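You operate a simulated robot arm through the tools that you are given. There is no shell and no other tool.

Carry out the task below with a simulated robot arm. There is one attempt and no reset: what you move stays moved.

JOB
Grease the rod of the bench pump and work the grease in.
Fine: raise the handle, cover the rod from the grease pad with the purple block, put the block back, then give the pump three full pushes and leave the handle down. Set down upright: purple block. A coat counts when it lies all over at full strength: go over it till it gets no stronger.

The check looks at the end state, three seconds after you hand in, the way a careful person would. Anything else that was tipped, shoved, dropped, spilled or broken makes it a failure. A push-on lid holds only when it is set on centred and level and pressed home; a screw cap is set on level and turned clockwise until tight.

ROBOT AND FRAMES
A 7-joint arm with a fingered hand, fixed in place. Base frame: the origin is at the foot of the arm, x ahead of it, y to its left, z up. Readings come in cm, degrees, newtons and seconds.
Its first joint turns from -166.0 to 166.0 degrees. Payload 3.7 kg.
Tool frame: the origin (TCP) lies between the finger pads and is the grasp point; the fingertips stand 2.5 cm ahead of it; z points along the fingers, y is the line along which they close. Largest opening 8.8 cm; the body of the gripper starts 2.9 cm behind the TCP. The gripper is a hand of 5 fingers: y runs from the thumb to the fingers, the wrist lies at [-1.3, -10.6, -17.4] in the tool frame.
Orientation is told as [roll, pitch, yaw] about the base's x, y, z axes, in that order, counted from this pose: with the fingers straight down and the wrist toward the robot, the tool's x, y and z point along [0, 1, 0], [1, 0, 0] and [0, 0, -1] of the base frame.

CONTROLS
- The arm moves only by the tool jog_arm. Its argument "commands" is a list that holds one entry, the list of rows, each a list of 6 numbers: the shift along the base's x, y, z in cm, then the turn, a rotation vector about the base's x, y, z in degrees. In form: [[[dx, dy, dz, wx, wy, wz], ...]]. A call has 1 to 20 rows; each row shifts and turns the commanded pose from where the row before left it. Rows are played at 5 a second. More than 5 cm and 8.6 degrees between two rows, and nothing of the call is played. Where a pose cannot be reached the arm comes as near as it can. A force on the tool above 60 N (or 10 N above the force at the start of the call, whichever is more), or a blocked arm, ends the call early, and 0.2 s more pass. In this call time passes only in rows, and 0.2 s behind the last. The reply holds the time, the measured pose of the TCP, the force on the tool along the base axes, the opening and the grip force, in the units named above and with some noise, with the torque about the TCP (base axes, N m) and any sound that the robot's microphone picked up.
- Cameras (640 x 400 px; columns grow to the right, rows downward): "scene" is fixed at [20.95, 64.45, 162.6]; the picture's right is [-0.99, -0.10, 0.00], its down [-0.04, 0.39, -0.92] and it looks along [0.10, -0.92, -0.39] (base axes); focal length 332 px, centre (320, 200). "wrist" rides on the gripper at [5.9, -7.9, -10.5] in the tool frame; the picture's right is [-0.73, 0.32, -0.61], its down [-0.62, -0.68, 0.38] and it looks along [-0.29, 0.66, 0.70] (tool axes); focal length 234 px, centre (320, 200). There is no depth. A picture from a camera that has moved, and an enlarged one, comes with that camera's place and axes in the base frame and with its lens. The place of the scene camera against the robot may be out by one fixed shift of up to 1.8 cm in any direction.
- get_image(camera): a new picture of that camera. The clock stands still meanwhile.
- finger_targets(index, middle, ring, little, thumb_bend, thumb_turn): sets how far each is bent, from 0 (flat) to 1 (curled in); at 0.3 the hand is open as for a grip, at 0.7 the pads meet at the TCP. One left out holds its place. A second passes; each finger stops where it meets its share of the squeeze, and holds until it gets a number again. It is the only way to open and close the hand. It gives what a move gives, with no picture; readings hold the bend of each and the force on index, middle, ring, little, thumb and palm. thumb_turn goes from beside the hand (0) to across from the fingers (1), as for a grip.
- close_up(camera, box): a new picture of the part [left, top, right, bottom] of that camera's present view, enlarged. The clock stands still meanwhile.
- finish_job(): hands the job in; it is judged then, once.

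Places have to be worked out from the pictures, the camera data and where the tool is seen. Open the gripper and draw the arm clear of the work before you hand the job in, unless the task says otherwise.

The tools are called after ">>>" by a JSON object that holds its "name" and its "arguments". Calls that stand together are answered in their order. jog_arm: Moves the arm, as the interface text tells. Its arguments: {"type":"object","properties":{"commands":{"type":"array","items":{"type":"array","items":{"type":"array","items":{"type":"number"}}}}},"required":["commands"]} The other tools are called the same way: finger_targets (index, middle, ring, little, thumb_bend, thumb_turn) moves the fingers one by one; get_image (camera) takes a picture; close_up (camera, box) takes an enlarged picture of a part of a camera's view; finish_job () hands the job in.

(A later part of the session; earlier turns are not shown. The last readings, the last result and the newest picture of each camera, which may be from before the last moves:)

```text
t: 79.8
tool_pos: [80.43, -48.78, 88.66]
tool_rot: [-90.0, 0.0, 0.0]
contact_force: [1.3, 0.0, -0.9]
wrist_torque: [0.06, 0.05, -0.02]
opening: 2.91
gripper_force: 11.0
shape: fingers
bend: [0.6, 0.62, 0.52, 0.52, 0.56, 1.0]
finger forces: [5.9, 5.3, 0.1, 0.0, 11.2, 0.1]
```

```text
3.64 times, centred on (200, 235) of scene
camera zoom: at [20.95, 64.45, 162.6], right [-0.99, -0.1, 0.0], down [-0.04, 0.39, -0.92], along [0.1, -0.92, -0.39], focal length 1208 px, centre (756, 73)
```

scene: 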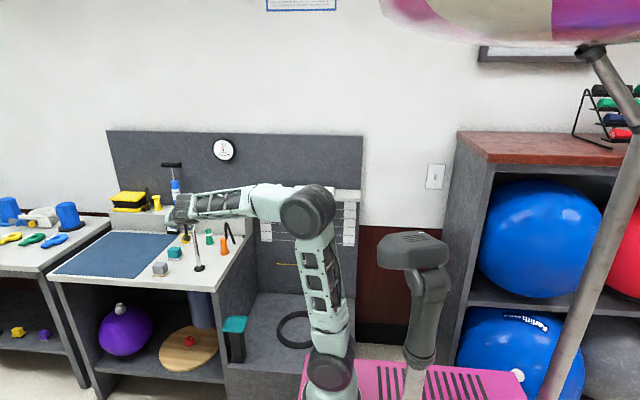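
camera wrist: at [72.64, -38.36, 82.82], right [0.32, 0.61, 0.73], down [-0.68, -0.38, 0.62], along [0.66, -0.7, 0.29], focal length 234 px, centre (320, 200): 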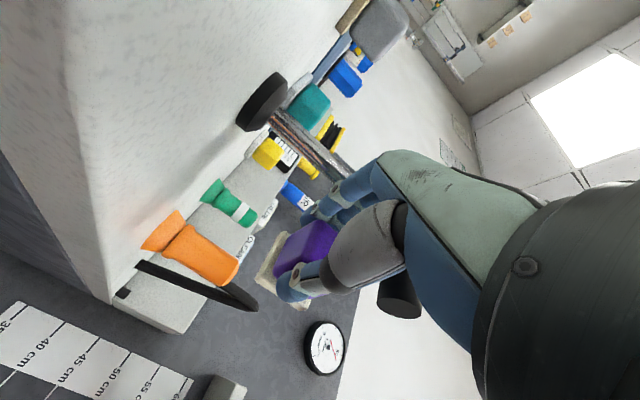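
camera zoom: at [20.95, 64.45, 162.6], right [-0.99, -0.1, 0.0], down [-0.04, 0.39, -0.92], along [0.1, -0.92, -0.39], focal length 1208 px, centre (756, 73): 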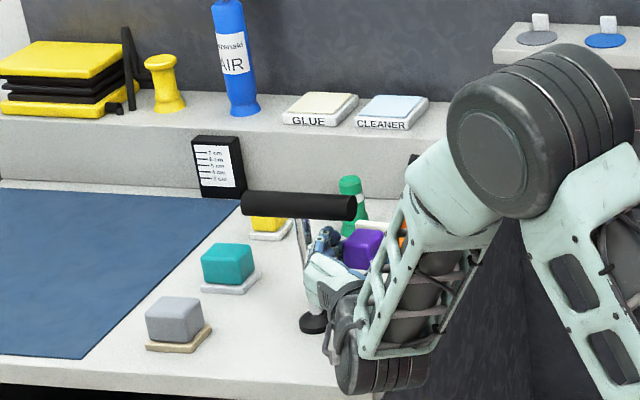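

The hand is under the handle's near half. I lift slowly and check the force.

>>> {"name": "jog_arm", "arguments": {"commands": [[[0, 0, 0.8, 0, 0, 0], [0, 0, 0.8, 0, 0, 0], [0, 0, 0.8, 0, 0, 0]]]}}

>>> {"name": "close_up", "arguments": {"camera": "scene", "box": [150, 190, 250, 280]}}

```text
t: 80.6
tool_pos: [80.5, -48.84, 90.97]
tool_rot: [-90.1, 0.1, 0.0]
contact_force: [-1.7, 2.2, -6.7]
wrist_torque: [-0.06, 0.1, 0.02]
opening: 2.91
gripper_force: 14.7
shape: fingers
bend: [0.6, 0.62, 0.52, 0.53, 0.56, 1.0]
finger forces: [6.0, 5.3, 0.0, 6.5, 11.3, 0.0]
```

```text
4.44 times, centred on (200, 235) of scene
camera zoom: at [20.95, 64.45, 162.6], right [-0.99, -0.1, 0.0], down [-0.04, 0.39, -0.92], along [0.1, -0.92, -0.39], focal length 1477 px, centre (853, 44)
```

zoom: 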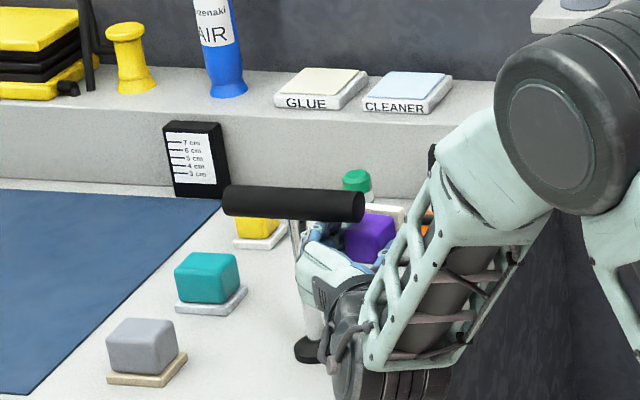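

The little finger carries the handle with about 6.5 N. I keep lifting to the top stop.

>>> {"name": "jog_arm", "arguments": {"commands": [[[0, 0, 0.8, 0, 0, 0], [0, 0, 0.8, 0, 0, 0], [0, 0, 0.8, 0, 0, 0], [0, 0, 0.8, 0, 0, 0], [0, 0, 0.8, 0, 0, 0], [0, 0, 0.8, 0, 0, 0], [0, 0, 0.8, 0, 0, 0], [0, 0, 0.8, 0, 0, 0], [0, 0, 0.8, 0, 0, 0]]]}}

>>> {"name": "close_up", "arguments": {"camera": "scene", "box": [140, 160, 260, 280]}}

```text
t: 82.6
tool_pos: [80.61, -48.76, 98.27]
tool_rot: [-90.1, 0.1, 0.0]
contact_force: [0.0, 1.5, -7.0]
wrist_torque: [-0.03, 0.12, 0.01]
opening: 2.91
gripper_force: 14.3
shape: fingers
bend: [0.6, 0.62, 0.52, 0.53, 0.56, 1.0]
finger forces: [5.9, 5.4, 0.0, 5.9, 11.2, 0.0]
```

```text
3.33 times, centred on (200, 220) of scene
camera zoom: at [20.95, 64.45, 162.6], right [-0.99, -0.1, 0.0], down [-0.04, 0.39, -0.92], along [0.1, -0.92, -0.39], focal length 1108 px, centre (720, 133)
```

zoom: 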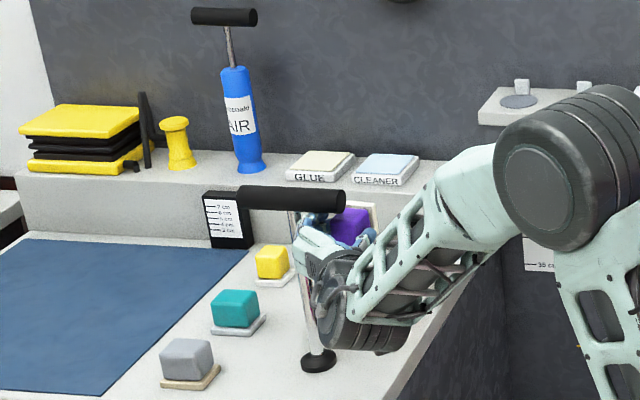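

Handle is rising well. I lift the remaining few centimetres until it meets the stop.

>>> {"name": "jog_arm", "arguments": {"commands": [[[0, 0, 0.6, 0, 0, 0], [0, 0, 0.6, 0, 0, 0], [0, 0, 0.6, 0, 0, 0], [0, 0, 0.5, 0, 0, 0]]]}}

>>> {"name": "jog_arm", "arguments": {"commands": [[[0, 0, 0.4, 0, 0, 0], [0, 0, 0.3, 0, 0, 0]]]}}

>>> {"name": "close_up", "arguments": {"camera": "scene", "box": [140, 150, 260, 280]}}

```text
t: 83.6
tool_pos: [80.55, -48.9, 100.61]
tool_rot: [-90.1, 0.0, -0.1]
contact_force: [0.0, 1.0, -5.8]
wrist_torque: [0.0, 0.12, 0.05]
opening: 2.93
gripper_force: 14.2
shape: fingers
bend: [0.6, 0.62, 0.52, 0.53, 0.56, 1.0]
finger forces: [5.9, 5.3, 0.1, 6.0, 11.2, 0.0]
```

```text
t: 84.2
tool_pos: [80.53, -48.74, 101.26]
tool_rot: [-90.1, 0.2, 0.0]
contact_force: [-0.6, 1.2, -6.4]
wrist_torque: [-0.01, 0.15, 0.05]
opening: 2.94
gripper_force: 14.0
shape: fingers
bend: [0.6, 0.62, 0.52, 0.53, 0.56, 1.0]
finger forces: [5.9, 5.3, 0.0, 6.0, 11.2, 0.0]
```

```text
3.08 times, centred on (200, 215) of scene
camera zoom: at [20.95, 64.45, 162.6], right [-0.99, -0.1, 0.0], down [-0.04, 0.39, -0.92], along [0.1, -0.92, -0.39], focal length 1022 px, centre (689, 154)
```

zoom: 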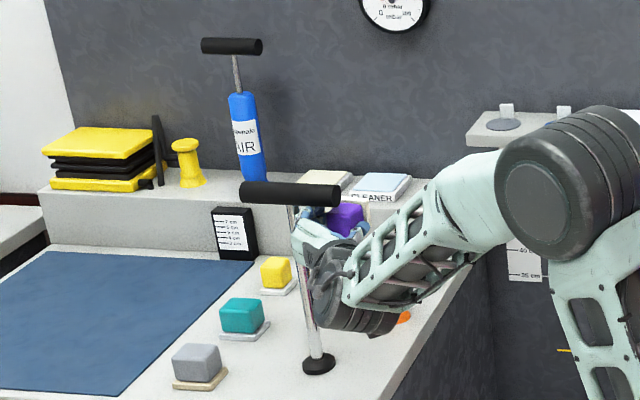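

The handle is nearly at its earlier top position. A little more until the stop is felt.

>>> {"name": "jog_arm", "arguments": {"commands": [[[0, 0, 0.3, 0, 0, 0], [0, 0, 0.2, 0, 0, 0]]]}}

>>> {"name": "close_up", "arguments": {"camera": "scene", "box": [180, 200, 220, 270]}}

>>> {"name": "close_up", "arguments": {"camera": "wrist", "box": [180, 60, 380, 200]}}

```text
t: 84.8
tool_pos: [80.53, -48.83, 101.69]
tool_rot: [-90.1, 0.1, -0.1]
contact_force: [-0.6, 1.9, -6.0]
wrist_torque: [-0.04, 0.16, 0.09]
opening: 2.9
gripper_force: 14.9
shape: fingers
bend: [0.6, 0.62, 0.52, 0.53, 0.56, 1.0]
finger forces: [5.9, 5.3, 0.0, 6.5, 11.2, 0.1]
```

```text
5.71 times, centred on (200, 235) of scene
camera zoom: at [20.95, 64.45, 162.6], right [-0.99, -0.1, 0.0], down [-0.04, 0.39, -0.92], along [0.1, -0.92, -0.39], focal length 1899 px, centre (1006, 0)
```

zoom: 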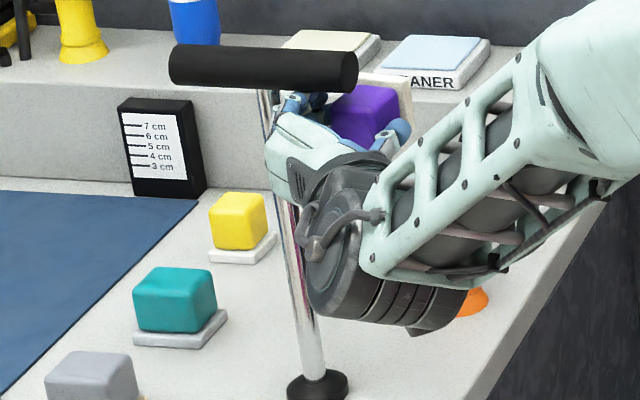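

```text
2.86 times, centred on (280, 130) of wrist
camera zoom: at [72.71, -38.38, 95.94], right [0.32, 0.61, 0.73], down [-0.68, -0.38, 0.62], along [0.66, -0.7, 0.29], focal length 669 px, centre (434, 400)
```

zoom: 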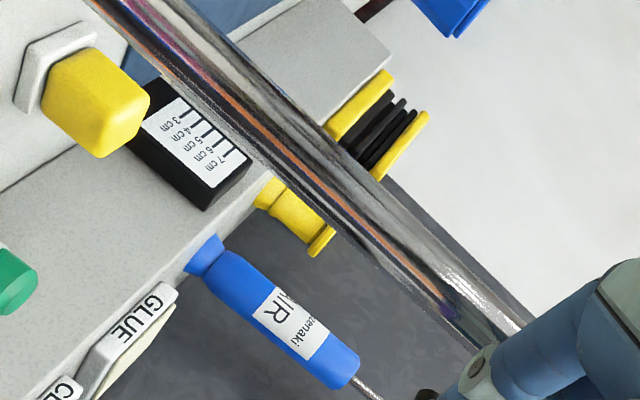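

Still 6 N — I nudge up a bit more to find the hard stop.

>>> {"name": "jog_arm", "arguments": {"commands": [[[0, 0, 0.3, 0, 0, 0], [0, 0, 0.3, 0, 0, 0]]]}}

```text
t: 85.4
tool_pos: [80.57, -48.64, 102.26]
tool_rot: [-90.0, 0.1, 0.1]
contact_force: [0.1, 3.0, -15.7]
wrist_torque: [-0.18, 0.42, 0.12]
opening: 2.91
gripper_force: 19.8
shape: fingers
bend: [0.6, 0.62, 0.5, 0.55, 0.56, 1.0]
finger forces: [5.9, 5.4, 0.0, 17.7, 11.2, 0.0]
```

Hard stop reached (15.7 N), handle is fully up again. I drop slightly, withdraw in front, and go low to start upstrokes from the bottom of the rod.

>>> {"name": "jog_arm", "arguments": {"commands": [[[0, 0, -1.2, 0, 0, 0], [0, 3.5, -0.5, 0, 0, 0], [0, 3.5, 0, 0, 0, 0], [0, 3.5, 0, 0, 0, 0], [2.3, 0.5, -3.5, 0, 0, 0], [2.3, 0, -4, 0, 0, 0], [2.1, 0, -4, 0, 0, 0], [0, 0, -3, 0, 0, 0]]]}}

>>> {"name": "get_image", "arguments": {"camera": "wrist"}}

>>> {"name": "close_up", "arguments": {"camera": "scene", "box": [140, 170, 260, 290]}}

```text
t: 87.2
tool_pos: [87.41, -37.95, 86.06]
tool_rot: [-90.1, 0.0, -0.1]
contact_force: [-0.1, 0.2, -1.4]
wrist_torque: [0.04, 0.02, -0.05]
opening: 2.9
gripper_force: 11.2
shape: fingers
bend: [0.6, 0.62, 0.52, 0.52, 0.56, 1.0]
finger forces: [5.6, 5.2, 0.0, 0.1, 11.1, 0.0]
```

```text
taken
camera wrist: at [79.52, -27.43, 80.31], right [0.32, 0.61, 0.73], down [-0.68, -0.38, 0.62], along [0.66, -0.7, 0.29], focal length 234 px, centre (320, 200)
```

wrist: 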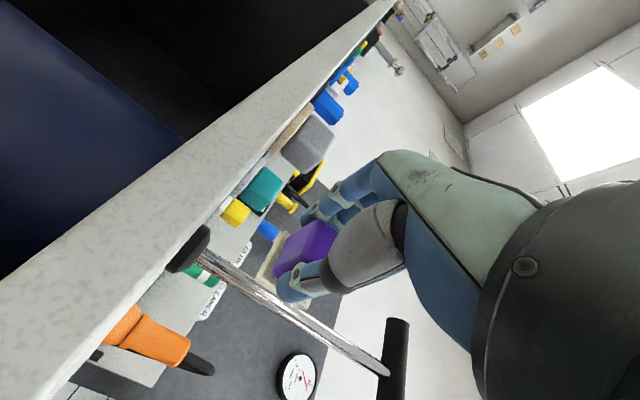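

```text
3.33 times, centred on (200, 230) of scene
camera zoom: at [20.95, 64.45, 162.6], right [-0.99, -0.1, 0.0], down [-0.04, 0.39, -0.92], along [0.1, -0.92, -0.39], focal length 1108 px, centre (720, 100)
```

zoom: 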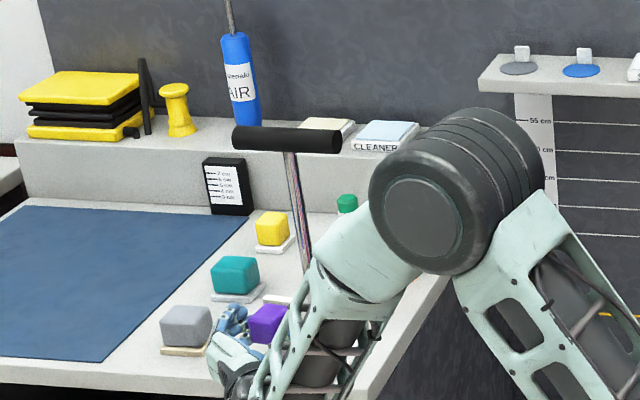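

I look at the rod in both views for any trace of grease before stroking.

>>> {"name": "close_up", "arguments": {"camera": "wrist", "box": [190, 230, 400, 390]}}

>>> {"name": "close_up", "arguments": {"camera": "scene", "box": [180, 210, 220, 260]}}

```text
2.50 times, centred on (295, 310) of wrist
camera zoom: at [79.52, -27.43, 80.31], right [0.32, 0.61, 0.73], down [-0.68, -0.38, 0.62], along [0.66, -0.7, 0.29], focal length 585 px, centre (382, -75)
```

zoom: 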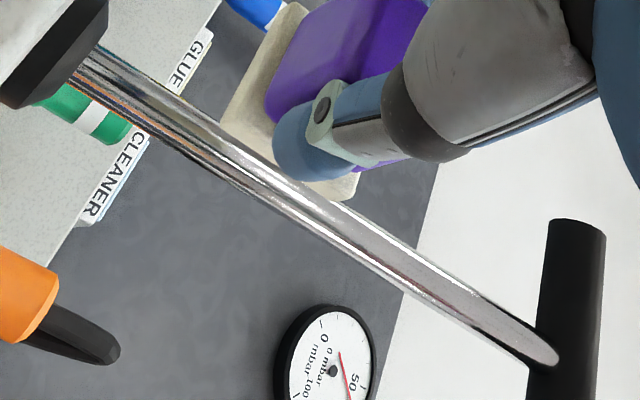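

```text
8.00 times, centred on (200, 235) of scene
camera zoom: at [20.95, 64.45, 162.6], right [-0.99, -0.1, 0.0], down [-0.04, 0.39, -0.92], along [0.1, -0.92, -0.39], focal length 2658 px, centre (1280, -80)
```

zoom: 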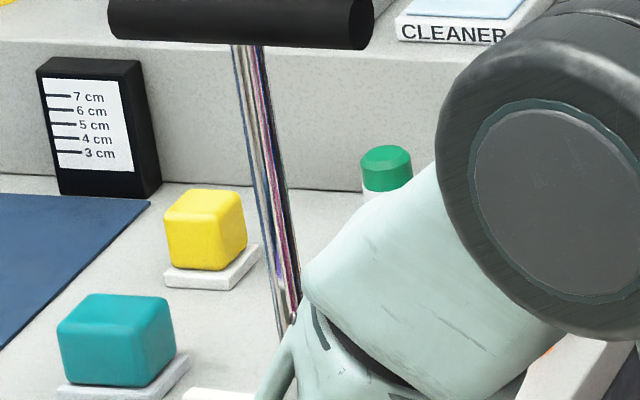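

No coat visible yet (very little actual sliding has happened so far). I go to contact at the bottom and make a full upstroke.

>>> {"name": "jog_arm", "arguments": {"commands": [[[-0.1, -3, -0.8, 0, 0, 0], [0, -1.6, 0, 0, 0, 0], [0, -0.3, 0, 0, 0, 0]]]}}

>>> {"name": "jog_arm", "arguments": {"commands": [[[0, -0.2, 0, 0, 0, 0]]]}}

```text
t: 88.0
tool_pos: [87.37, -42.81, 85.23]
tool_rot: [-90.0, -0.1, 0.0]
contact_force: [-0.3, -0.2, -0.2]
wrist_torque: [-0.01, -0.02, -0.01]
opening: 2.89
gripper_force: 10.5
shape: fingers
bend: [0.6, 0.62, 0.52, 0.52, 0.56, 1.0]
finger forces: [5.7, 5.3, 0.1, 0.1, 11.0, 0.1]
```

```text
t: 88.4
tool_pos: [87.11, -42.83, 85.31]
tool_rot: [-90.0, 0.0, -0.1]
contact_force: [-0.4, 0.4, -0.5]
wrist_torque: [-0.01, 0.03, -0.01]
opening: 2.91
gripper_force: 11.2
shape: fingers
bend: [0.6, 0.62, 0.52, 0.52, 0.56, 1.0]
finger forces: [5.7, 5.3, 0.0, 0.0, 11.1, 0.1]
```

>>> {"name": "jog_arm", "arguments": {"commands": [[[0, -0.25, 0, 0, 0, 0]]]}}

>>> {"name": "close_up", "arguments": {"camera": "wrist", "box": [160, 180, 340, 340]}}

```text
t: 88.8
tool_pos: [87.16, -43.37, 85.3]
tool_rot: [-90.0, 0.0, 0.0]
contact_force: [-0.7, 0.9, -0.8]
wrist_torque: [0.0, -0.01, 0.0]
opening: 2.91
gripper_force: 11.5
shape: fingers
bend: [0.6, 0.62, 0.52, 0.52, 0.56, 1.0]
finger forces: [5.6, 5.3, 0.1, 0.0, 11.0, 0.0]
```

```text
2.50 times, centred on (250, 260) of wrist
camera zoom: at [79.34, -32.73, 79.53], right [0.32, 0.61, 0.73], down [-0.68, -0.38, 0.62], along [0.66, -0.7, 0.29], focal length 585 px, centre (495, 50)
```

zoom: 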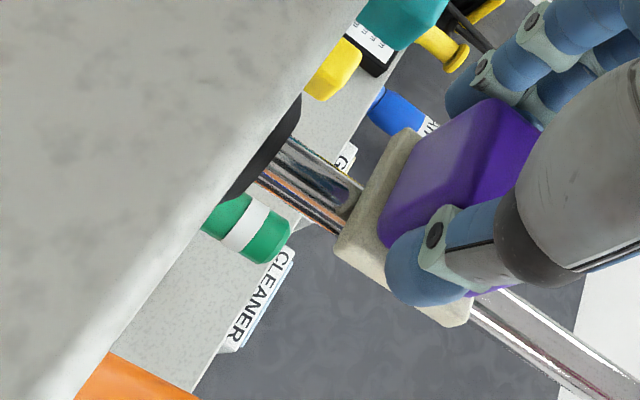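

The flange is about 2 cm below the plate's lower edge, so I go 1.4 cm lower first, then press lightly.

>>> {"name": "jog_arm", "arguments": {"commands": [[[0, 0.2, -0.7, 0, 0, 0], [0, 0, -0.6, 0, 0, 0]]]}}

>>> {"name": "jog_arm", "arguments": {"commands": [[[0, -0.3, 0, 0, 0, 0], [0, -0.15, 0, 0, 0, 0]]]}}

>>> {"name": "close_up", "arguments": {"camera": "wrist", "box": [160, 180, 340, 340]}}

```text
t: 89.4
tool_pos: [87.23, -42.99, 83.95]
tool_rot: [-90.0, 0.0, 0.0]
contact_force: [-0.4, 0.1, 0.1]
wrist_torque: [-0.02, 0.01, 0.02]
opening: 2.89
gripper_force: 10.9
shape: fingers
bend: [0.6, 0.62, 0.52, 0.52, 0.56, 1.0]
finger forces: [5.7, 5.3, 0.0, 0.0, 11.1, 0.0]
```

```text
t: 90.0
tool_pos: [87.2, -43.3, 84.07]
tool_rot: [-90.0, 0.2, 0.1]
contact_force: [-1.3, 10.1, -2.0]
wrist_torque: [0.05, 0.01, -0.16]
opening: 2.89
gripper_force: 11.6
shape: fingers
bend: [0.6, 0.62, 0.52, 0.52, 0.56, 1.0]
finger forces: [5.3, 5.4, 0.1, 0.0, 12.6, 0.0]
```

```text
2.50 times, centred on (250, 260) of wrist
camera zoom: at [79.37, -32.85, 78.21], right [0.32, 0.61, 0.73], down [-0.68, -0.38, 0.62], along [0.66, -0.69, 0.29], focal length 585 px, centre (495, 50)
```

zoom: 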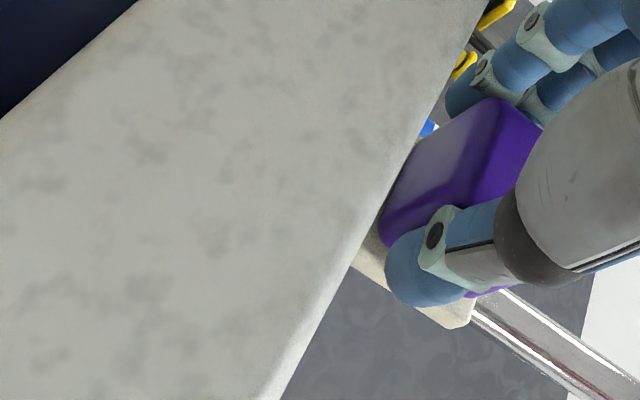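

10 N at the bottom. I start the upstroke with slightly less pressure.

>>> {"name": "jog_arm", "arguments": {"commands": [[[0, 0.05, 0.6, 0, 0, 0], [0, 0, 0.6, 0, 0, 0], [0, 0, 0.6, 0, 0, 0], [0, 0, 0.6, 0, 0, 0], [0, 0, 0.6, 0, 0, 0], [0, 0, 0.6, 0, 0, 0], [0, 0, 0.6, 0, 0, 0], [0, 0, 0.6, 0, 0, 0], [0, 0, 0.6, 0, 0, 0], [0, 0, 0.6, 0, 0, 0]]]}}

>>> {"name": "close_up", "arguments": {"camera": "wrist", "box": [100, 130, 320, 290]}}

>>> {"name": "close_up", "arguments": {"camera": "scene", "box": [140, 170, 260, 290]}}

```text
t: 92.2
tool_pos: [87.21, -43.37, 89.97]
tool_rot: [-90.1, 0.0, 0.0]
contact_force: [1.0, 8.7, -2.2]
wrist_torque: [0.04, -0.01, -0.06]
opening: 2.9
gripper_force: 11.1
shape: fingers
bend: [0.6, 0.62, 0.52, 0.52, 0.56, 1.0]
finger forces: [6.1, 5.4, 0.0, 0.0, 11.8, 0.0]
```

```text
2.50 times, centred on (210, 210) of wrist
camera zoom: at [79.31, -32.92, 84.29], right [0.32, 0.61, 0.72], down [-0.68, -0.38, 0.62], along [0.66, -0.7, 0.29], focal length 585 px, centre (595, 175)
```

zoom: 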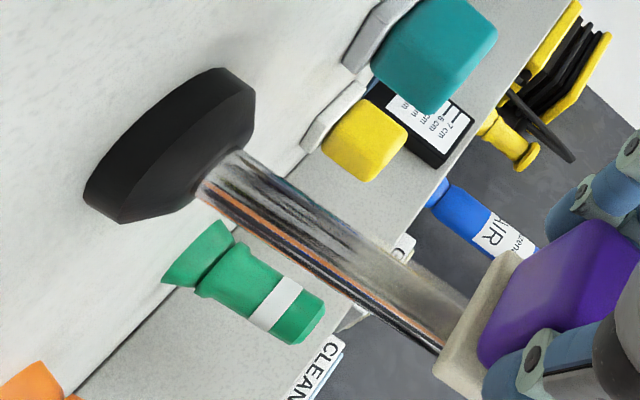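

```text
3.33 times, centred on (200, 230) of scene
camera zoom: at [20.95, 64.45, 162.6], right [-0.99, -0.1, 0.0], down [-0.04, 0.39, -0.92], along [0.1, -0.92, -0.39], focal length 1108 px, centre (720, 100)
```

zoom: 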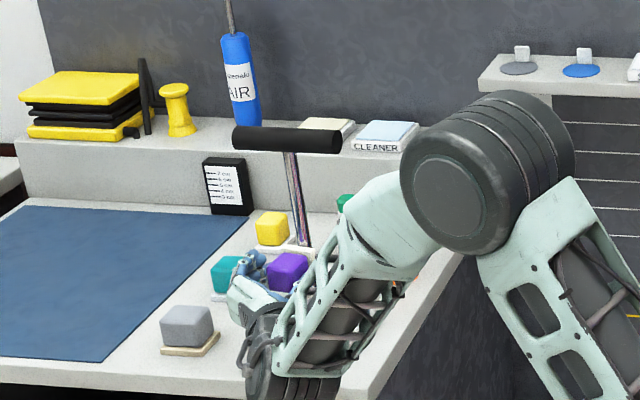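

A whitish grease film is now visible on the rod's front behind the stroke. I zoom in to see how it lies.

>>> {"name": "close_up", "arguments": {"camera": "wrist", "box": [160, 180, 280, 280]}}

```text
4.00 times, centred on (220, 230) of wrist
camera zoom: at [79.31, -32.92, 84.29], right [0.32, 0.61, 0.72], down [-0.68, -0.38, 0.62], along [0.66, -0.7, 0.29], focal length 937 px, centre (720, 80)
```

zoom: 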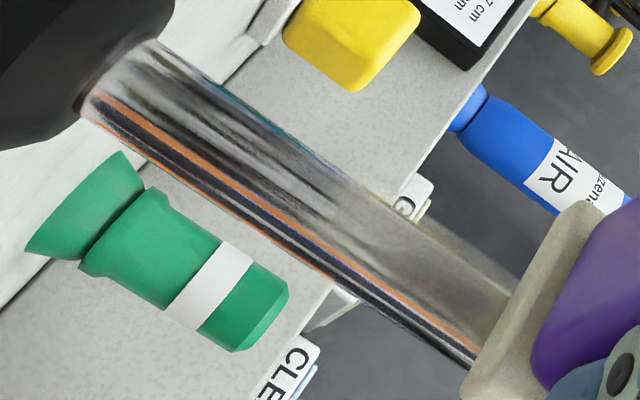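

The film starts about where the plate's upper edge began, and covers roughly ±40° of the front, so the plate is touching with its upper edge and I'll need to work all round the rod. I continue this upstroke to just below the handle.

>>> {"name": "jog_arm", "arguments": {"commands": [[[0, 0, 0.6, 0, 0, 0], [0, 0, 0.6, 0, 0, 0], [0, 0, 0.6, 0, 0, 0], [0, 0, 0.6, 0, 0, 0], [0, 0, 0.6, 0, 0, 0], [0, 0, 0.6, 0, 0, 0], [0, 0, 0.6, 0, 0, 0], [0, 0, 0.6, 0, 0, 0], [0, 0, 0.6, 0, 0, 0], [0, 0, 0.6, 0, 0, 0], [0, 0, 0.6, 0, 0, 0], [0, 0, 0.6, 0, 0, 0], [0, 0, 0.6, 0, 0, 0], [0, 0, 0.6, 0, 0, 0], [0, 0, 0.6, 0, 0, 0], [0, 0, 0.6, 0, 0, 0], [0, 0, 0.6, 0, 0, 0], [0, 0, 0.6, 0, 0, 0], [0, 0, 0.6, 0, 0, 0], [0, 0, 0.6, 0, 0, 0]]]}}

>>> {"name": "close_up", "arguments": {"camera": "wrist", "box": [100, 130, 320, 290]}}

>>> {"name": "close_up", "arguments": {"camera": "scene", "box": [140, 170, 260, 290]}}

```text
t: 96.4
tool_pos: [87.29, -43.38, 102.04]
tool_rot: [-90.1, 0.2, 0.1]
contact_force: [1.1, 5.1, -2.4]
wrist_torque: [0.02, -0.02, 0.0]
opening: 2.91
gripper_force: 11.2
shape: fingers
bend: [0.6, 0.62, 0.52, 0.52, 0.56, 1.0]
finger forces: [6.1, 5.4, 0.0, 0.0, 11.6, 0.1]
```

```text
2.50 times, centred on (210, 210) of wrist
camera zoom: at [79.36, -32.91, 96.26], right [0.32, 0.61, 0.72], down [-0.68, -0.38, 0.62], along [0.66, -0.7, 0.29], focal length 585 px, centre (595, 175)
```

zoom: 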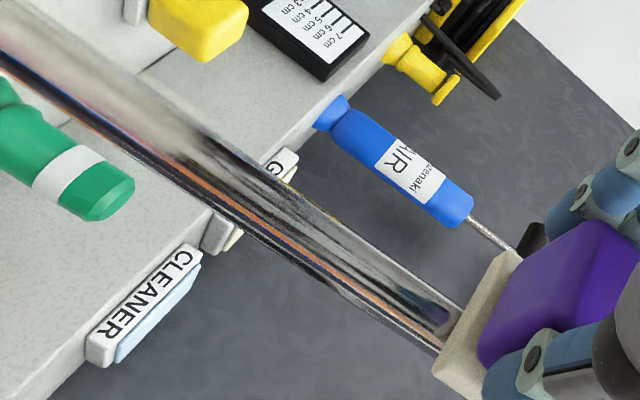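

```text
3.33 times, centred on (200, 230) of scene
camera zoom: at [20.95, 64.45, 162.6], right [-0.99, -0.1, 0.0], down [-0.04, 0.39, -0.92], along [0.1, -0.92, -0.39], focal length 1108 px, centre (720, 100)
```

zoom: 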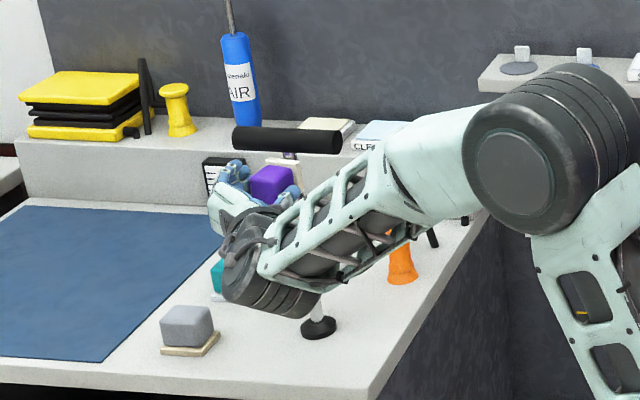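

The film fades out partway up, so the plate may be running out of grease. I look closely at the plate's colour and the film.

>>> {"name": "close_up", "arguments": {"camera": "wrist", "box": [240, 200, 340, 300]}}

>>> {"name": "close_up", "arguments": {"camera": "wrist", "box": [60, 100, 200, 220]}}

```text
4.00 times, centred on (290, 250) of wrist
camera zoom: at [79.36, -32.91, 96.26], right [0.32, 0.61, 0.72], down [-0.68, -0.38, 0.62], along [0.66, -0.7, 0.29], focal length 937 px, centre (440, 0)
```

zoom: 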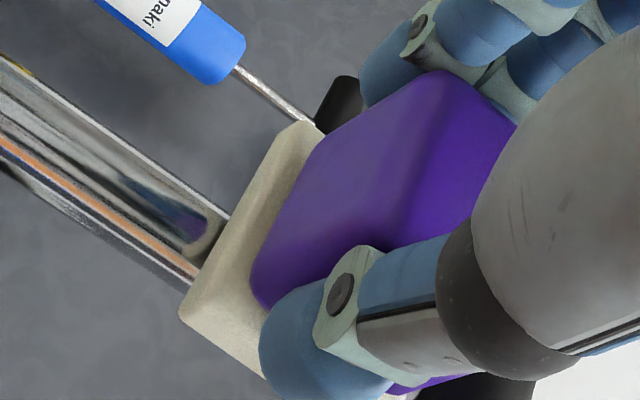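

```text
3.33 times, centred on (130, 160) of wrist
camera zoom: at [79.36, -32.91, 96.26], right [0.32, 0.61, 0.72], down [-0.68, -0.38, 0.62], along [0.66, -0.7, 0.29], focal length 781 px, centre (953, 333)
```

zoom: 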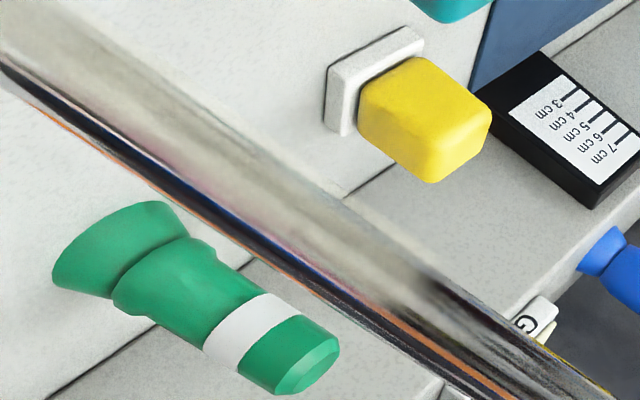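

The film ends abruptly near z≈93. I test whether it's pressure or depletion: back off, return to z≈93.5, press to ~12 N and stroke up a few centimetres.

>>> {"name": "jog_arm", "arguments": {"commands": [[[0, 0.8, 0, 0, 0, 0], [0, 0, -3, 0, 0, 0], [0, 0, -3, 0, 0, 0], [0, 0, -2.5, 0, 0, 0], [0, -0.6, 0, 0, 0, 0], [0, -0.25, 0, 0, 0, 0]]]}}

>>> {"name": "jog_arm", "arguments": {"commands": [[[0, -0.1, 0.3, 0, 0, 0], [0, 0, 0.4, 0, 0, 0], [0, 0, 0.4, 0, 0, 0], [0, 0, 0.4, 0, 0, 0], [0, 0, 0.4, 0, 0, 0], [0, 0, 0.4, 0, 0, 0], [0, 0, 0.4, 0, 0, 0], [0, 0, 0.4, 0, 0, 0], [0, 0, 0.4, 0, 0, 0], [0, 0, 0.4, 0, 0, 0]]]}}

>>> {"name": "close_up", "arguments": {"camera": "wrist", "box": [100, 130, 320, 290]}}

```text
t: 97.8
tool_pos: [87.22, -43.24, 93.47]
tool_rot: [-90.1, 0.0, -0.1]
contact_force: [-0.5, 2.5, -0.9]
wrist_torque: [0.03, 0.0, -0.02]
opening: 2.9
gripper_force: 11.4
shape: fingers
bend: [0.6, 0.62, 0.52, 0.52, 0.56, 1.0]
finger forces: [5.8, 5.4, 0.0, 0.0, 11.5, 0.0]
```

```text
t: 100.0
tool_pos: [87.22, -43.46, 97.41]
tool_rot: [-90.2, 0.1, 0.0]
contact_force: [0.4, 7.5, -2.6]
wrist_torque: [0.04, 0.0, -0.03]
opening: 2.91
gripper_force: 11.5
shape: fingers
bend: [0.6, 0.62, 0.52, 0.52, 0.56, 1.0]
finger forces: [6.4, 5.2, 0.0, 0.1, 11.7, 0.1]
```

```text
2.50 times, centred on (210, 210) of wrist
camera zoom: at [79.31, -33.07, 91.7], right [0.32, 0.61, 0.72], down [-0.68, -0.38, 0.62], along [0.66, -0.7, 0.29], focal length 585 px, centre (595, 175)
```

zoom: 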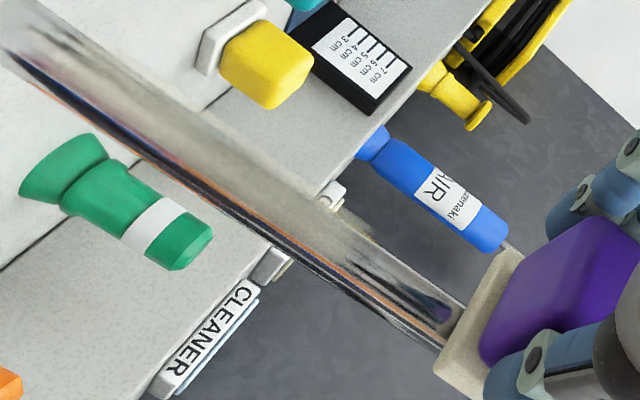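

The zone now wiped is hidden behind the plate. I back away to see the whole rod.

>>> {"name": "jog_arm", "arguments": {"commands": [[[0, 1, 0, 0, 0, 0], [0, 3, 0, 0, 0, 0], [0, 2, -2, 0, 0, 0]]]}}

>>> {"name": "close_up", "arguments": {"camera": "wrist", "box": [100, 150, 380, 370]}}

>>> {"name": "close_up", "arguments": {"camera": "scene", "box": [165, 195, 235, 275]}}

```text
t: 100.8
tool_pos: [87.02, -37.51, 95.49]
tool_rot: [-90.0, 0.0, -0.1]
contact_force: [0.3, 0.5, -0.6]
wrist_torque: [0.01, 0.01, -0.02]
opening: 2.93
gripper_force: 11.0
shape: fingers
bend: [0.6, 0.62, 0.52, 0.52, 0.56, 1.0]
finger forces: [5.9, 5.3, 0.0, 0.1, 11.2, 0.1]
```

```text
1.82 times, centred on (240, 260) of wrist
camera zoom: at [79.3, -27.12, 89.65], right [0.32, 0.61, 0.73], down [-0.68, -0.38, 0.62], along [0.66, -0.7, 0.29], focal length 426 px, centre (466, 91)
```

zoom: 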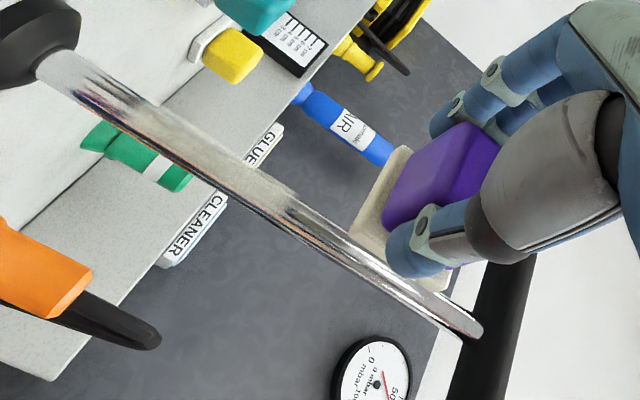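

```text
5.00 times, centred on (200, 235) of scene
camera zoom: at [20.95, 64.45, 162.6], right [-0.99, -0.1, 0.0], down [-0.04, 0.39, -0.92], along [0.1, -0.92, -0.39], focal length 1662 px, centre (920, 25)
```

zoom: 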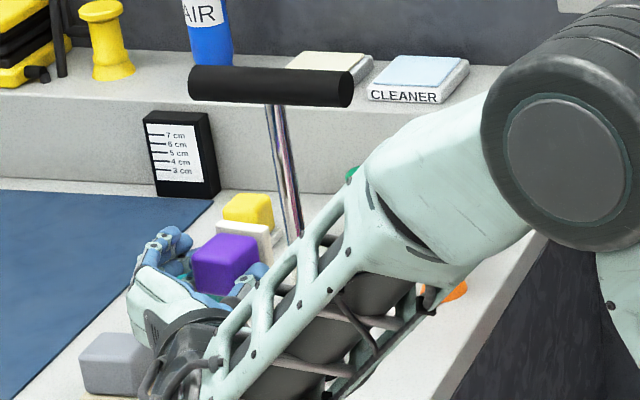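

The film exists only from about z 85 to 93 and ends sharply there; earlier long contact higher up left nothing, so maybe only the lower (sliding) part of the rod takes grease. I test with the uncoated bottom: tilt the tool up 6° so the plate's lower edge touches, and stroke from the flange.

>>> {"name": "jog_arm", "arguments": {"commands": [[[0.1, 0, -3.8, -6, 0, 0], [0, 0, -4, 0, 0, 0], [0, 0, -3.6, 0, 0, 0], [0, -3, 0, 0, 0, 0], [0, -1.5, 0, 0, 0, 0], [0, -0.4, 0, 0, 0, 0]]]}}

>>> {"name": "jog_arm", "arguments": {"commands": [[[0, -0.2, 0, 0, 0, 0], [0, -0.2, 0, 0, 0, 0]]]}}

>>> {"name": "close_up", "arguments": {"camera": "wrist", "box": [160, 150, 340, 310]}}

```text
t: 102.2
tool_pos: [87.33, -42.36, 83.99]
tool_rot: [-96.1, -0.1, 0.0]
contact_force: [0.4, -0.4, -0.8]
wrist_torque: [0.02, 0.03, 0.03]
opening: 2.93
gripper_force: 11.0
shape: fingers
bend: [0.6, 0.62, 0.52, 0.52, 0.56, 1.0]
finger forces: [5.8, 5.3, 0.0, 0.1, 11.1, 0.0]
```

```text
t: 102.8
tool_pos: [87.25, -42.77, 83.95]
tool_rot: [-96.0, -0.1, -0.1]
contact_force: [0.0, -0.8, 0.3]
wrist_torque: [0.0, 0.02, -0.01]
opening: 2.93
gripper_force: 10.9
shape: fingers
bend: [0.6, 0.62, 0.52, 0.52, 0.56, 1.0]
finger forces: [5.9, 5.3, 0.0, 0.0, 11.0, 0.1]
```

```text
2.50 times, centred on (250, 230) of wrist
camera zoom: at [79.41, -33.03, 77.2], right [0.32, 0.68, 0.66], down [-0.68, -0.32, 0.66], along [0.66, -0.66, 0.36], focal length 585 px, centre (495, 125)
```

zoom: 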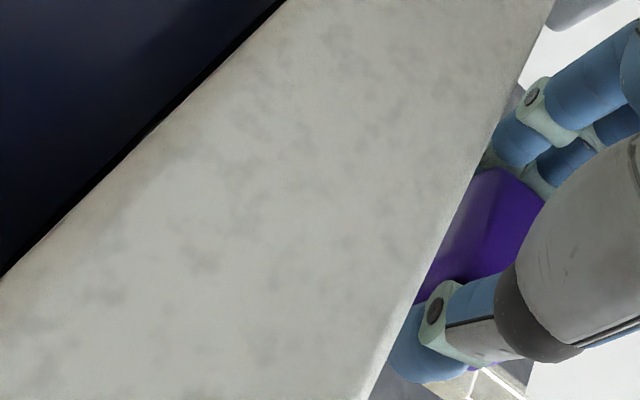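

No contact yet; I keep closing in gently.

>>> {"name": "jog_arm", "arguments": {"commands": [[[0, -0.25, 0, 0, 0, 0], [0, -0.2, 0, 0, 0, 0]]]}}

>>> {"name": "jog_arm", "arguments": {"commands": [[[0, -0.2, 0, 0, 0, 0]]]}}

```text
t: 103.4
tool_pos: [87.24, -43.29, 84.04]
tool_rot: [-96.0, 0.0, 0.0]
contact_force: [-0.3, 0.5, -0.8]
wrist_torque: [0.04, 0.0, 0.0]
opening: 2.91
gripper_force: 10.8
shape: fingers
bend: [0.6, 0.62, 0.52, 0.52, 0.56, 1.0]
finger forces: [5.7, 5.3, 0.1, 0.0, 11.1, 0.0]
```

```text
t: 103.8
tool_pos: [87.33, -43.34, 84.05]
tool_rot: [-96.0, 0.0, 0.1]
contact_force: [0.1, 4.9, -1.4]
wrist_torque: [0.02, 0.01, -0.06]
opening: 2.94
gripper_force: 11.0
shape: fingers
bend: [0.6, 0.62, 0.52, 0.52, 0.56, 1.0]
finger forces: [5.7, 5.5, 0.1, 0.0, 11.7, 0.1]
```

Contact at 5 N. I press slightly and stroke up about 4 cm, then back off to look.

>>> {"name": "jog_arm", "arguments": {"commands": [[[0, -0.1, 0.2, 0, 0, 0], [0, 0, 0.4, 0, 0, 0], [0, 0, 0.4, 0, 0, 0], [0, 0, 0.4, 0, 0, 0], [0, 0, 0.4, 0, 0, 0], [0, 0, 0.4, 0, 0, 0], [0, 0, 0.4, 0, 0, 0], [0, 0, 0.4, 0, 0, 0], [0, 0, 0.4, 0, 0, 0], [0, 0, 0.4, 0, 0, 0], [0, 0, 0.4, 0, 0, 0], [0, 0, 0.4, 0, 0, 0]]]}}

>>> {"name": "close_up", "arguments": {"camera": "wrist", "box": [100, 130, 320, 290]}}

```text
t: 106.4
tool_pos: [87.24, -43.52, 88.73]
tool_rot: [-96.1, 0.1, 0.0]
contact_force: [0.3, 4.7, -2.1]
wrist_torque: [0.06, 0.0, -0.03]
opening: 2.92
gripper_force: 11.1
shape: fingers
bend: [0.6, 0.62, 0.52, 0.52, 0.56, 1.0]
finger forces: [6.1, 5.1, 0.0, 0.1, 11.3, 0.0]
```

```text
2.50 times, centred on (210, 210) of wrist
camera zoom: at [79.4, -33.79, 81.83], right [0.32, 0.68, 0.66], down [-0.68, -0.32, 0.66], along [0.66, -0.66, 0.36], focal length 585 px, centre (595, 175)
```

zoom: 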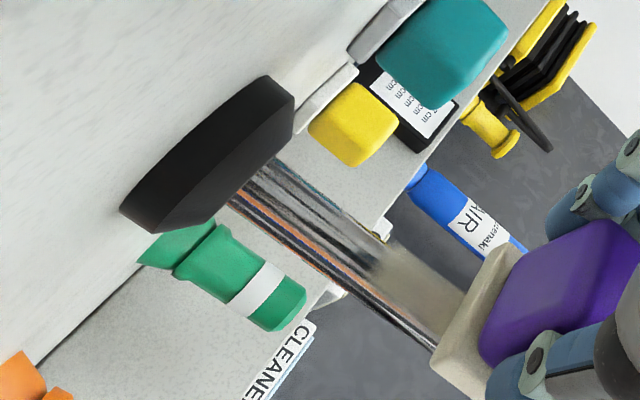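

The bottom still isn't coated. I zoom in on the plate to judge its tilt relative to the rod.

>>> {"name": "close_up", "arguments": {"camera": "wrist", "box": [240, 210, 340, 310]}}

>>> {"name": "close_up", "arguments": {"camera": "scene", "box": [170, 220, 230, 280]}}

```text
4.00 times, centred on (290, 260) of wrist
camera zoom: at [79.4, -33.79, 81.83], right [0.32, 0.68, 0.66], down [-0.68, -0.32, 0.66], along [0.66, -0.66, 0.36], focal length 937 px, centre (440, -40)
```

zoom: 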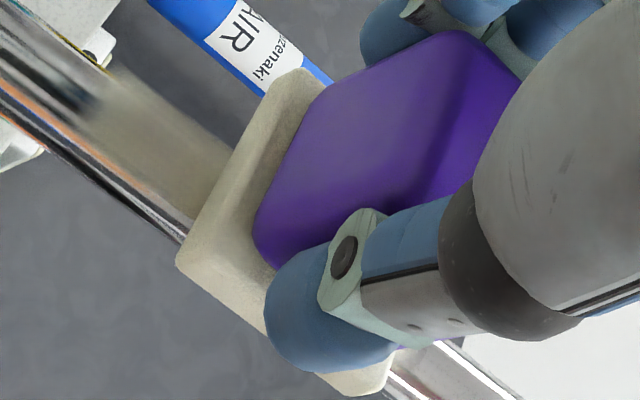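

```text
6.67 times, centred on (200, 250) of scene
camera zoom: at [20.95, 64.45, 162.6], right [-0.99, -0.1, 0.0], down [-0.04, 0.39, -0.92], along [0.1, -0.92, -0.39], focal length 2215 px, centre (1120, -133)
```

zoom: 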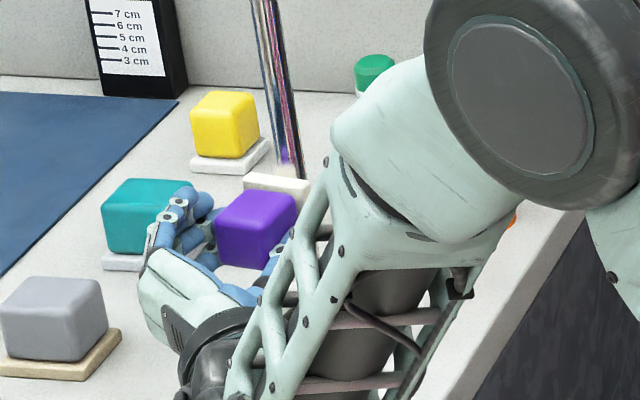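

The block has pitched about 13° in the grip (upper edge forward), from bumping the handle. I'll level the tool and press the plate's lower edge gently down on the pump's fixed collar to turn the block back square.

>>> {"name": "jog_arm", "arguments": {"commands": [[[0, 0.6, 0, 0, 0, 0], [0, 0, -0.5, 6, 0, 0], [0, 0, -2, 0, 0, 0], [0, 0, -1.5, 0, 0, 0]]]}}

>>> {"name": "jog_arm", "arguments": {"commands": [[[0, 0, -0.4, 0, 0, 0], [0, 0, -0.3, 0, 0, 0]]]}}

```text
t: 107.4
tool_pos: [87.21, -42.99, 84.76]
tool_rot: [-90.1, -0.1, -0.1]
contact_force: [-1.1, -0.7, -0.4]
wrist_torque: [0.0, 0.0, -0.01]
opening: 2.94
gripper_force: 10.8
shape: fingers
bend: [0.6, 0.62, 0.52, 0.52, 0.56, 1.0]
finger forces: [5.9, 5.1, 0.0, 0.0, 11.1, 0.0]
```

```text
t: 108.0
tool_pos: [87.24, -43.02, 84.05]
tool_rot: [-90.1, 0.0, 0.0]
contact_force: [-0.5, 0.3, -1.1]
wrist_torque: [0.01, -0.02, 0.0]
opening: 2.94
gripper_force: 11.7
shape: fingers
bend: [0.6, 0.62, 0.52, 0.52, 0.56, 1.0]
finger forces: [5.9, 5.2, 0.1, 0.0, 11.1, 0.0]
```

>>> {"name": "jog_arm", "arguments": {"commands": [[[0, 0, -0.3, 0, 0, 0], [0, 0, -0.3, 0, 0, 0]]]}}

>>> {"name": "close_up", "arguments": {"camera": "scene", "box": [160, 220, 240, 290]}}

```text
t: 108.6
tool_pos: [87.29, -42.91, 83.29]
tool_rot: [-90.0, 0.1, 0.0]
contact_force: [0.3, 0.4, -0.9]
wrist_torque: [0.02, -0.02, -0.03]
opening: 2.9
gripper_force: 11.0
shape: fingers
bend: [0.6, 0.62, 0.52, 0.52, 0.56, 1.0]
finger forces: [5.8, 5.2, 0.0, 0.0, 11.1, 0.0]
```

```text
5.71 times, centred on (200, 255) of scene
camera zoom: at [20.95, 64.45, 162.6], right [-0.99, -0.1, 0.0], down [-0.04, 0.39, -0.92], along [0.1, -0.92, -0.39], focal length 1899 px, centre (1006, -114)
```

zoom: 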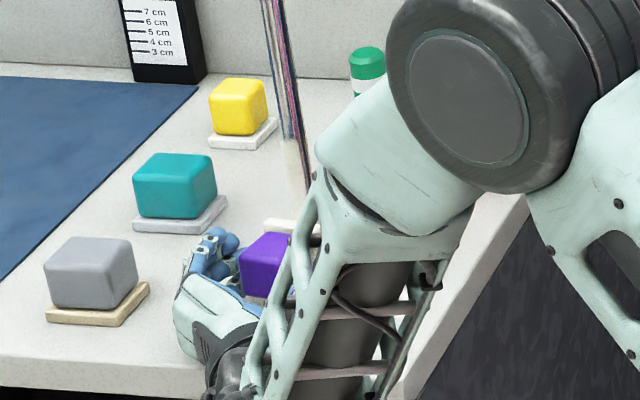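

The cream film's upper boundary on the rod is visible at about z≈93. I continue lowering to touch the collar.

>>> {"name": "jog_arm", "arguments": {"commands": [[[0, 0, -0.3, 0, 0, 0], [0, 0, -0.3, 0, 0, 0]]]}}

>>> {"name": "jog_arm", "arguments": {"commands": [[[0, 0, -0.3, 0, 0, 0]]]}}

```text
t: 109.2
tool_pos: [87.3, -43.03, 82.82]
tool_rot: [-90.0, 0.0, 0.0]
contact_force: [0.8, -0.4, -1.0]
wrist_torque: [0.06, 0.01, 0.02]
opening: 2.92
gripper_force: 11.3
shape: fingers
bend: [0.6, 0.62, 0.52, 0.52, 0.56, 1.0]
finger forces: [5.9, 5.1, 0.0, 0.0, 11.1, 0.1]
```

```text
t: 109.6
tool_pos: [87.1, -42.85, 82.47]
tool_rot: [-90.0, 0.0, 0.0]
contact_force: [-0.1, 0.3, -0.5]
wrist_torque: [-0.01, 0.01, 0.03]
opening: 2.92
gripper_force: 10.7
shape: fingers
bend: [0.6, 0.62, 0.52, 0.52, 0.56, 1.0]
finger forces: [5.9, 5.2, 0.0, 0.1, 11.2, 0.0]
```

Still free. I look at the wrist view to see how the hand sits relative to the bench edge and collar.

>>> {"name": "get_image", "arguments": {"camera": "wrist"}}

>>> {"name": "close_up", "arguments": {"camera": "scene", "box": [150, 230, 230, 300]}}

```text
taken
camera wrist: at [79.41, -32.51, 76.7], right [0.32, 0.61, 0.73], down [-0.68, -0.38, 0.62], along [0.66, -0.7, 0.29], focal length 234 px, centre (320, 200)
```

wrist: 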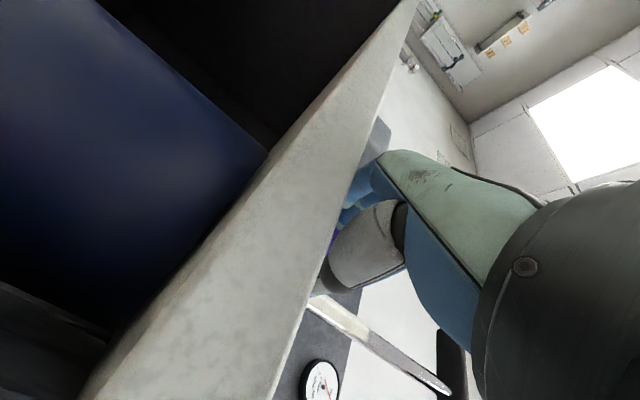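

```text
5.71 times, centred on (190, 265) of scene
camera zoom: at [20.95, 64.45, 162.6], right [-0.99, -0.1, 0.0], down [-0.04, 0.39, -0.92], along [0.1, -0.92, -0.39], focal length 1899 px, centre (1063, -171)
```

zoom: 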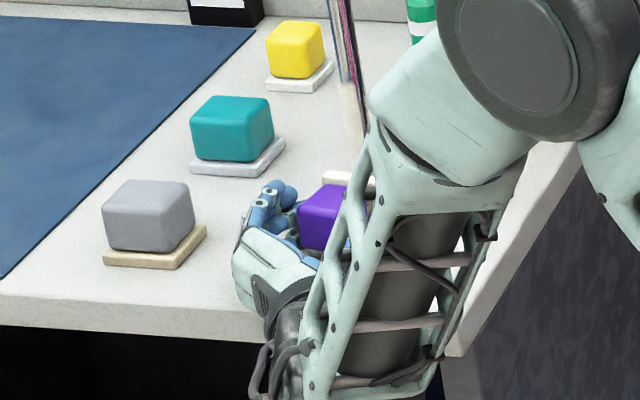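

Bench top is nearer z≈79, so there is more room. I lower further in small steps.

>>> {"name": "jog_arm", "arguments": {"commands": [[[0, 0, -0.3, 0, 0, 0]]]}}

>>> {"name": "jog_arm", "arguments": {"commands": [[[0, 0, -0.3, 0, 0, 0]]]}}

```text
t: 110.0
tool_pos: [87.28, -42.85, 82.22]
tool_rot: [-90.0, 0.0, 0.0]
contact_force: [0.0, -0.7, -1.0]
wrist_torque: [-0.01, -0.01, 0.01]
opening: 2.94
gripper_force: 11.3
shape: fingers
bend: [0.6, 0.62, 0.52, 0.52, 0.56, 1.0]
finger forces: [5.9, 5.2, 0.0, 0.1, 11.1, 0.0]
```

```text
t: 110.4
tool_pos: [87.27, -43.01, 81.82]
tool_rot: [-90.0, 0.0, -0.1]
contact_force: [0.5, 0.1, 0.0]
wrist_torque: [0.06, 0.03, 0.02]
opening: 2.92
gripper_force: 10.6
shape: fingers
bend: [0.6, 0.62, 0.52, 0.52, 0.56, 1.0]
finger forces: [5.9, 5.3, 0.1, 0.1, 12.0, 0.1]
```

Possibly first touch. One more step.

>>> {"name": "jog_arm", "arguments": {"commands": [[[0, 0, -0.3, 0, 0, 0]]]}}

>>> {"name": "jog_arm", "arguments": {"commands": [[[0, 0, -0.25, 0, 0, 0]]]}}

```text
t: 110.8
tool_pos: [87.15, -43.05, 81.7]
tool_rot: [-90.1, -0.1, 0.0]
contact_force: [0.9, 1.0, 10.3]
wrist_torque: [0.54, 0.26, -0.09]
opening: 2.92
gripper_force: 16.9
shape: fingers
bend: [0.6, 0.62, 0.52, 0.52, 0.56, 1.0]
finger forces: [5.4, 6.0, 0.0, 0.0, 21.9, 0.1]
```

```text
t: 111.2
tool_pos: [87.26, -43.0, 81.52]
tool_rot: [-90.3, -0.1, 0.0]
contact_force: [1.3, 3.1, 25.8]
wrist_torque: [1.39, 0.53, -0.11]
opening: 2.97
gripper_force: 24.7
shape: fingers
bend: [0.6, 0.62, 0.52, 0.52, 0.55, 1.0]
finger forces: [5.3, 6.5, 0.1, 0.0, 37.3, 0.8]
```

That was the thumb base meeting the bench edge, not the plate. I lift, pull the hand in front of the bench, and press the plate's lower edge on the bench top near the edge instead.

>>> {"name": "jog_arm", "arguments": {"commands": [[[0, 0, 0.8, 0.2, 0, 0], [0, 1, 1.2, 0, 0, 0], [0, 3.5, 0, 0, 0, 0], [0, 3.0, 0, 0, 0, 0], [0, 0, -1, 0, 0, 0]]]}}

>>> {"name": "close_up", "arguments": {"camera": "scene", "box": [150, 230, 230, 300]}}

>>> {"name": "get_image", "arguments": {"camera": "wrist"}}

```text
t: 112.4
tool_pos: [87.31, -35.41, 82.25]
tool_rot: [-89.9, -0.1, 0.0]
contact_force: [-0.4, 0.1, -0.5]
wrist_torque: [0.0, 0.0, 0.0]
opening: 2.93
gripper_force: 10.8
shape: fingers
bend: [0.6, 0.62, 0.52, 0.52, 0.55, 1.0]
finger forces: [5.8, 5.1, 0.1, 0.0, 11.0, 0.1]
```

```text
5.71 times, centred on (190, 265) of scene
camera zoom: at [20.95, 64.45, 162.6], right [-0.99, -0.1, 0.0], down [-0.04, 0.39, -0.92], along [0.1, -0.92, -0.39], focal length 1899 px, centre (1063, -171)
```

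zoom: 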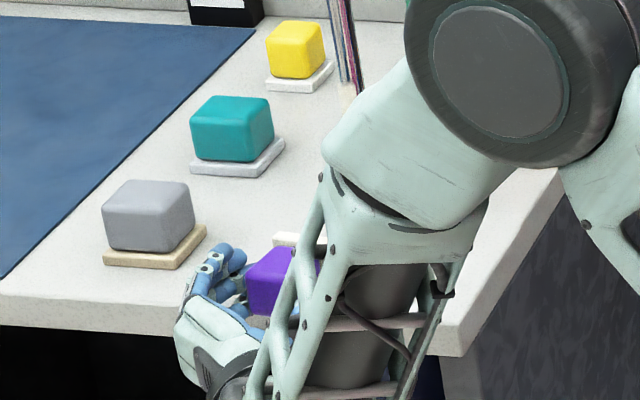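

```text
taken
camera wrist: at [79.41, -25.02, 76.56], right [0.32, 0.6, 0.73], down [-0.68, -0.38, 0.62], along [0.66, -0.7, 0.29], focal length 234 px, centre (320, 200)
```

wrist: 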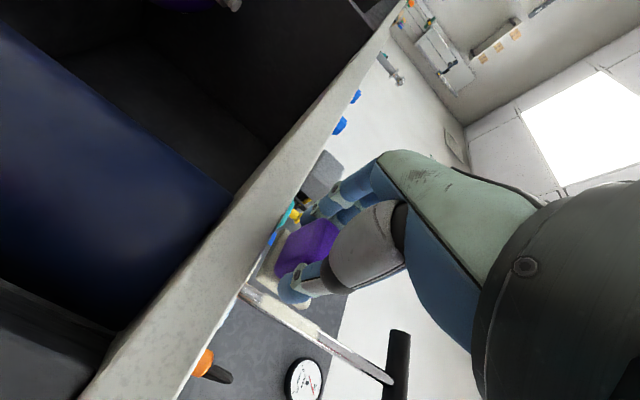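

Now I lower so the plate's lower edge presses on the bench top.

>>> {"name": "jog_arm", "arguments": {"commands": [[[0, 0, -0.4, 0, 0, 0], [0, 0, -0.4, 0, 0, 0]]]}}

>>> {"name": "jog_arm", "arguments": {"commands": [[[0, 0, -0.3, 0, 0, 0]]]}}

```text
t: 113.0
tool_pos: [87.33, -35.49, 81.63]
tool_rot: [-89.8, 0.0, 0.0]
contact_force: [-0.3, 0.2, 0.5]
wrist_torque: [-0.03, 0.0, -0.03]
opening: 2.92
gripper_force: 10.8
shape: fingers
bend: [0.6, 0.62, 0.52, 0.52, 0.55, 1.0]
finger forces: [5.8, 5.2, 0.0, 0.0, 11.1, 0.0]
```

```text
t: 113.4
tool_pos: [87.25, -35.49, 81.14]
tool_rot: [-89.8, 0.0, 0.0]
contact_force: [0.0, 0.0, 2.1]
wrist_torque: [-0.1, -0.06, 0.01]
opening: 2.93
gripper_force: 10.8
shape: fingers
bend: [0.6, 0.62, 0.52, 0.52, 0.55, 1.0]
finger forces: [5.8, 5.6, 0.1, 0.0, 11.4, 0.1]
```

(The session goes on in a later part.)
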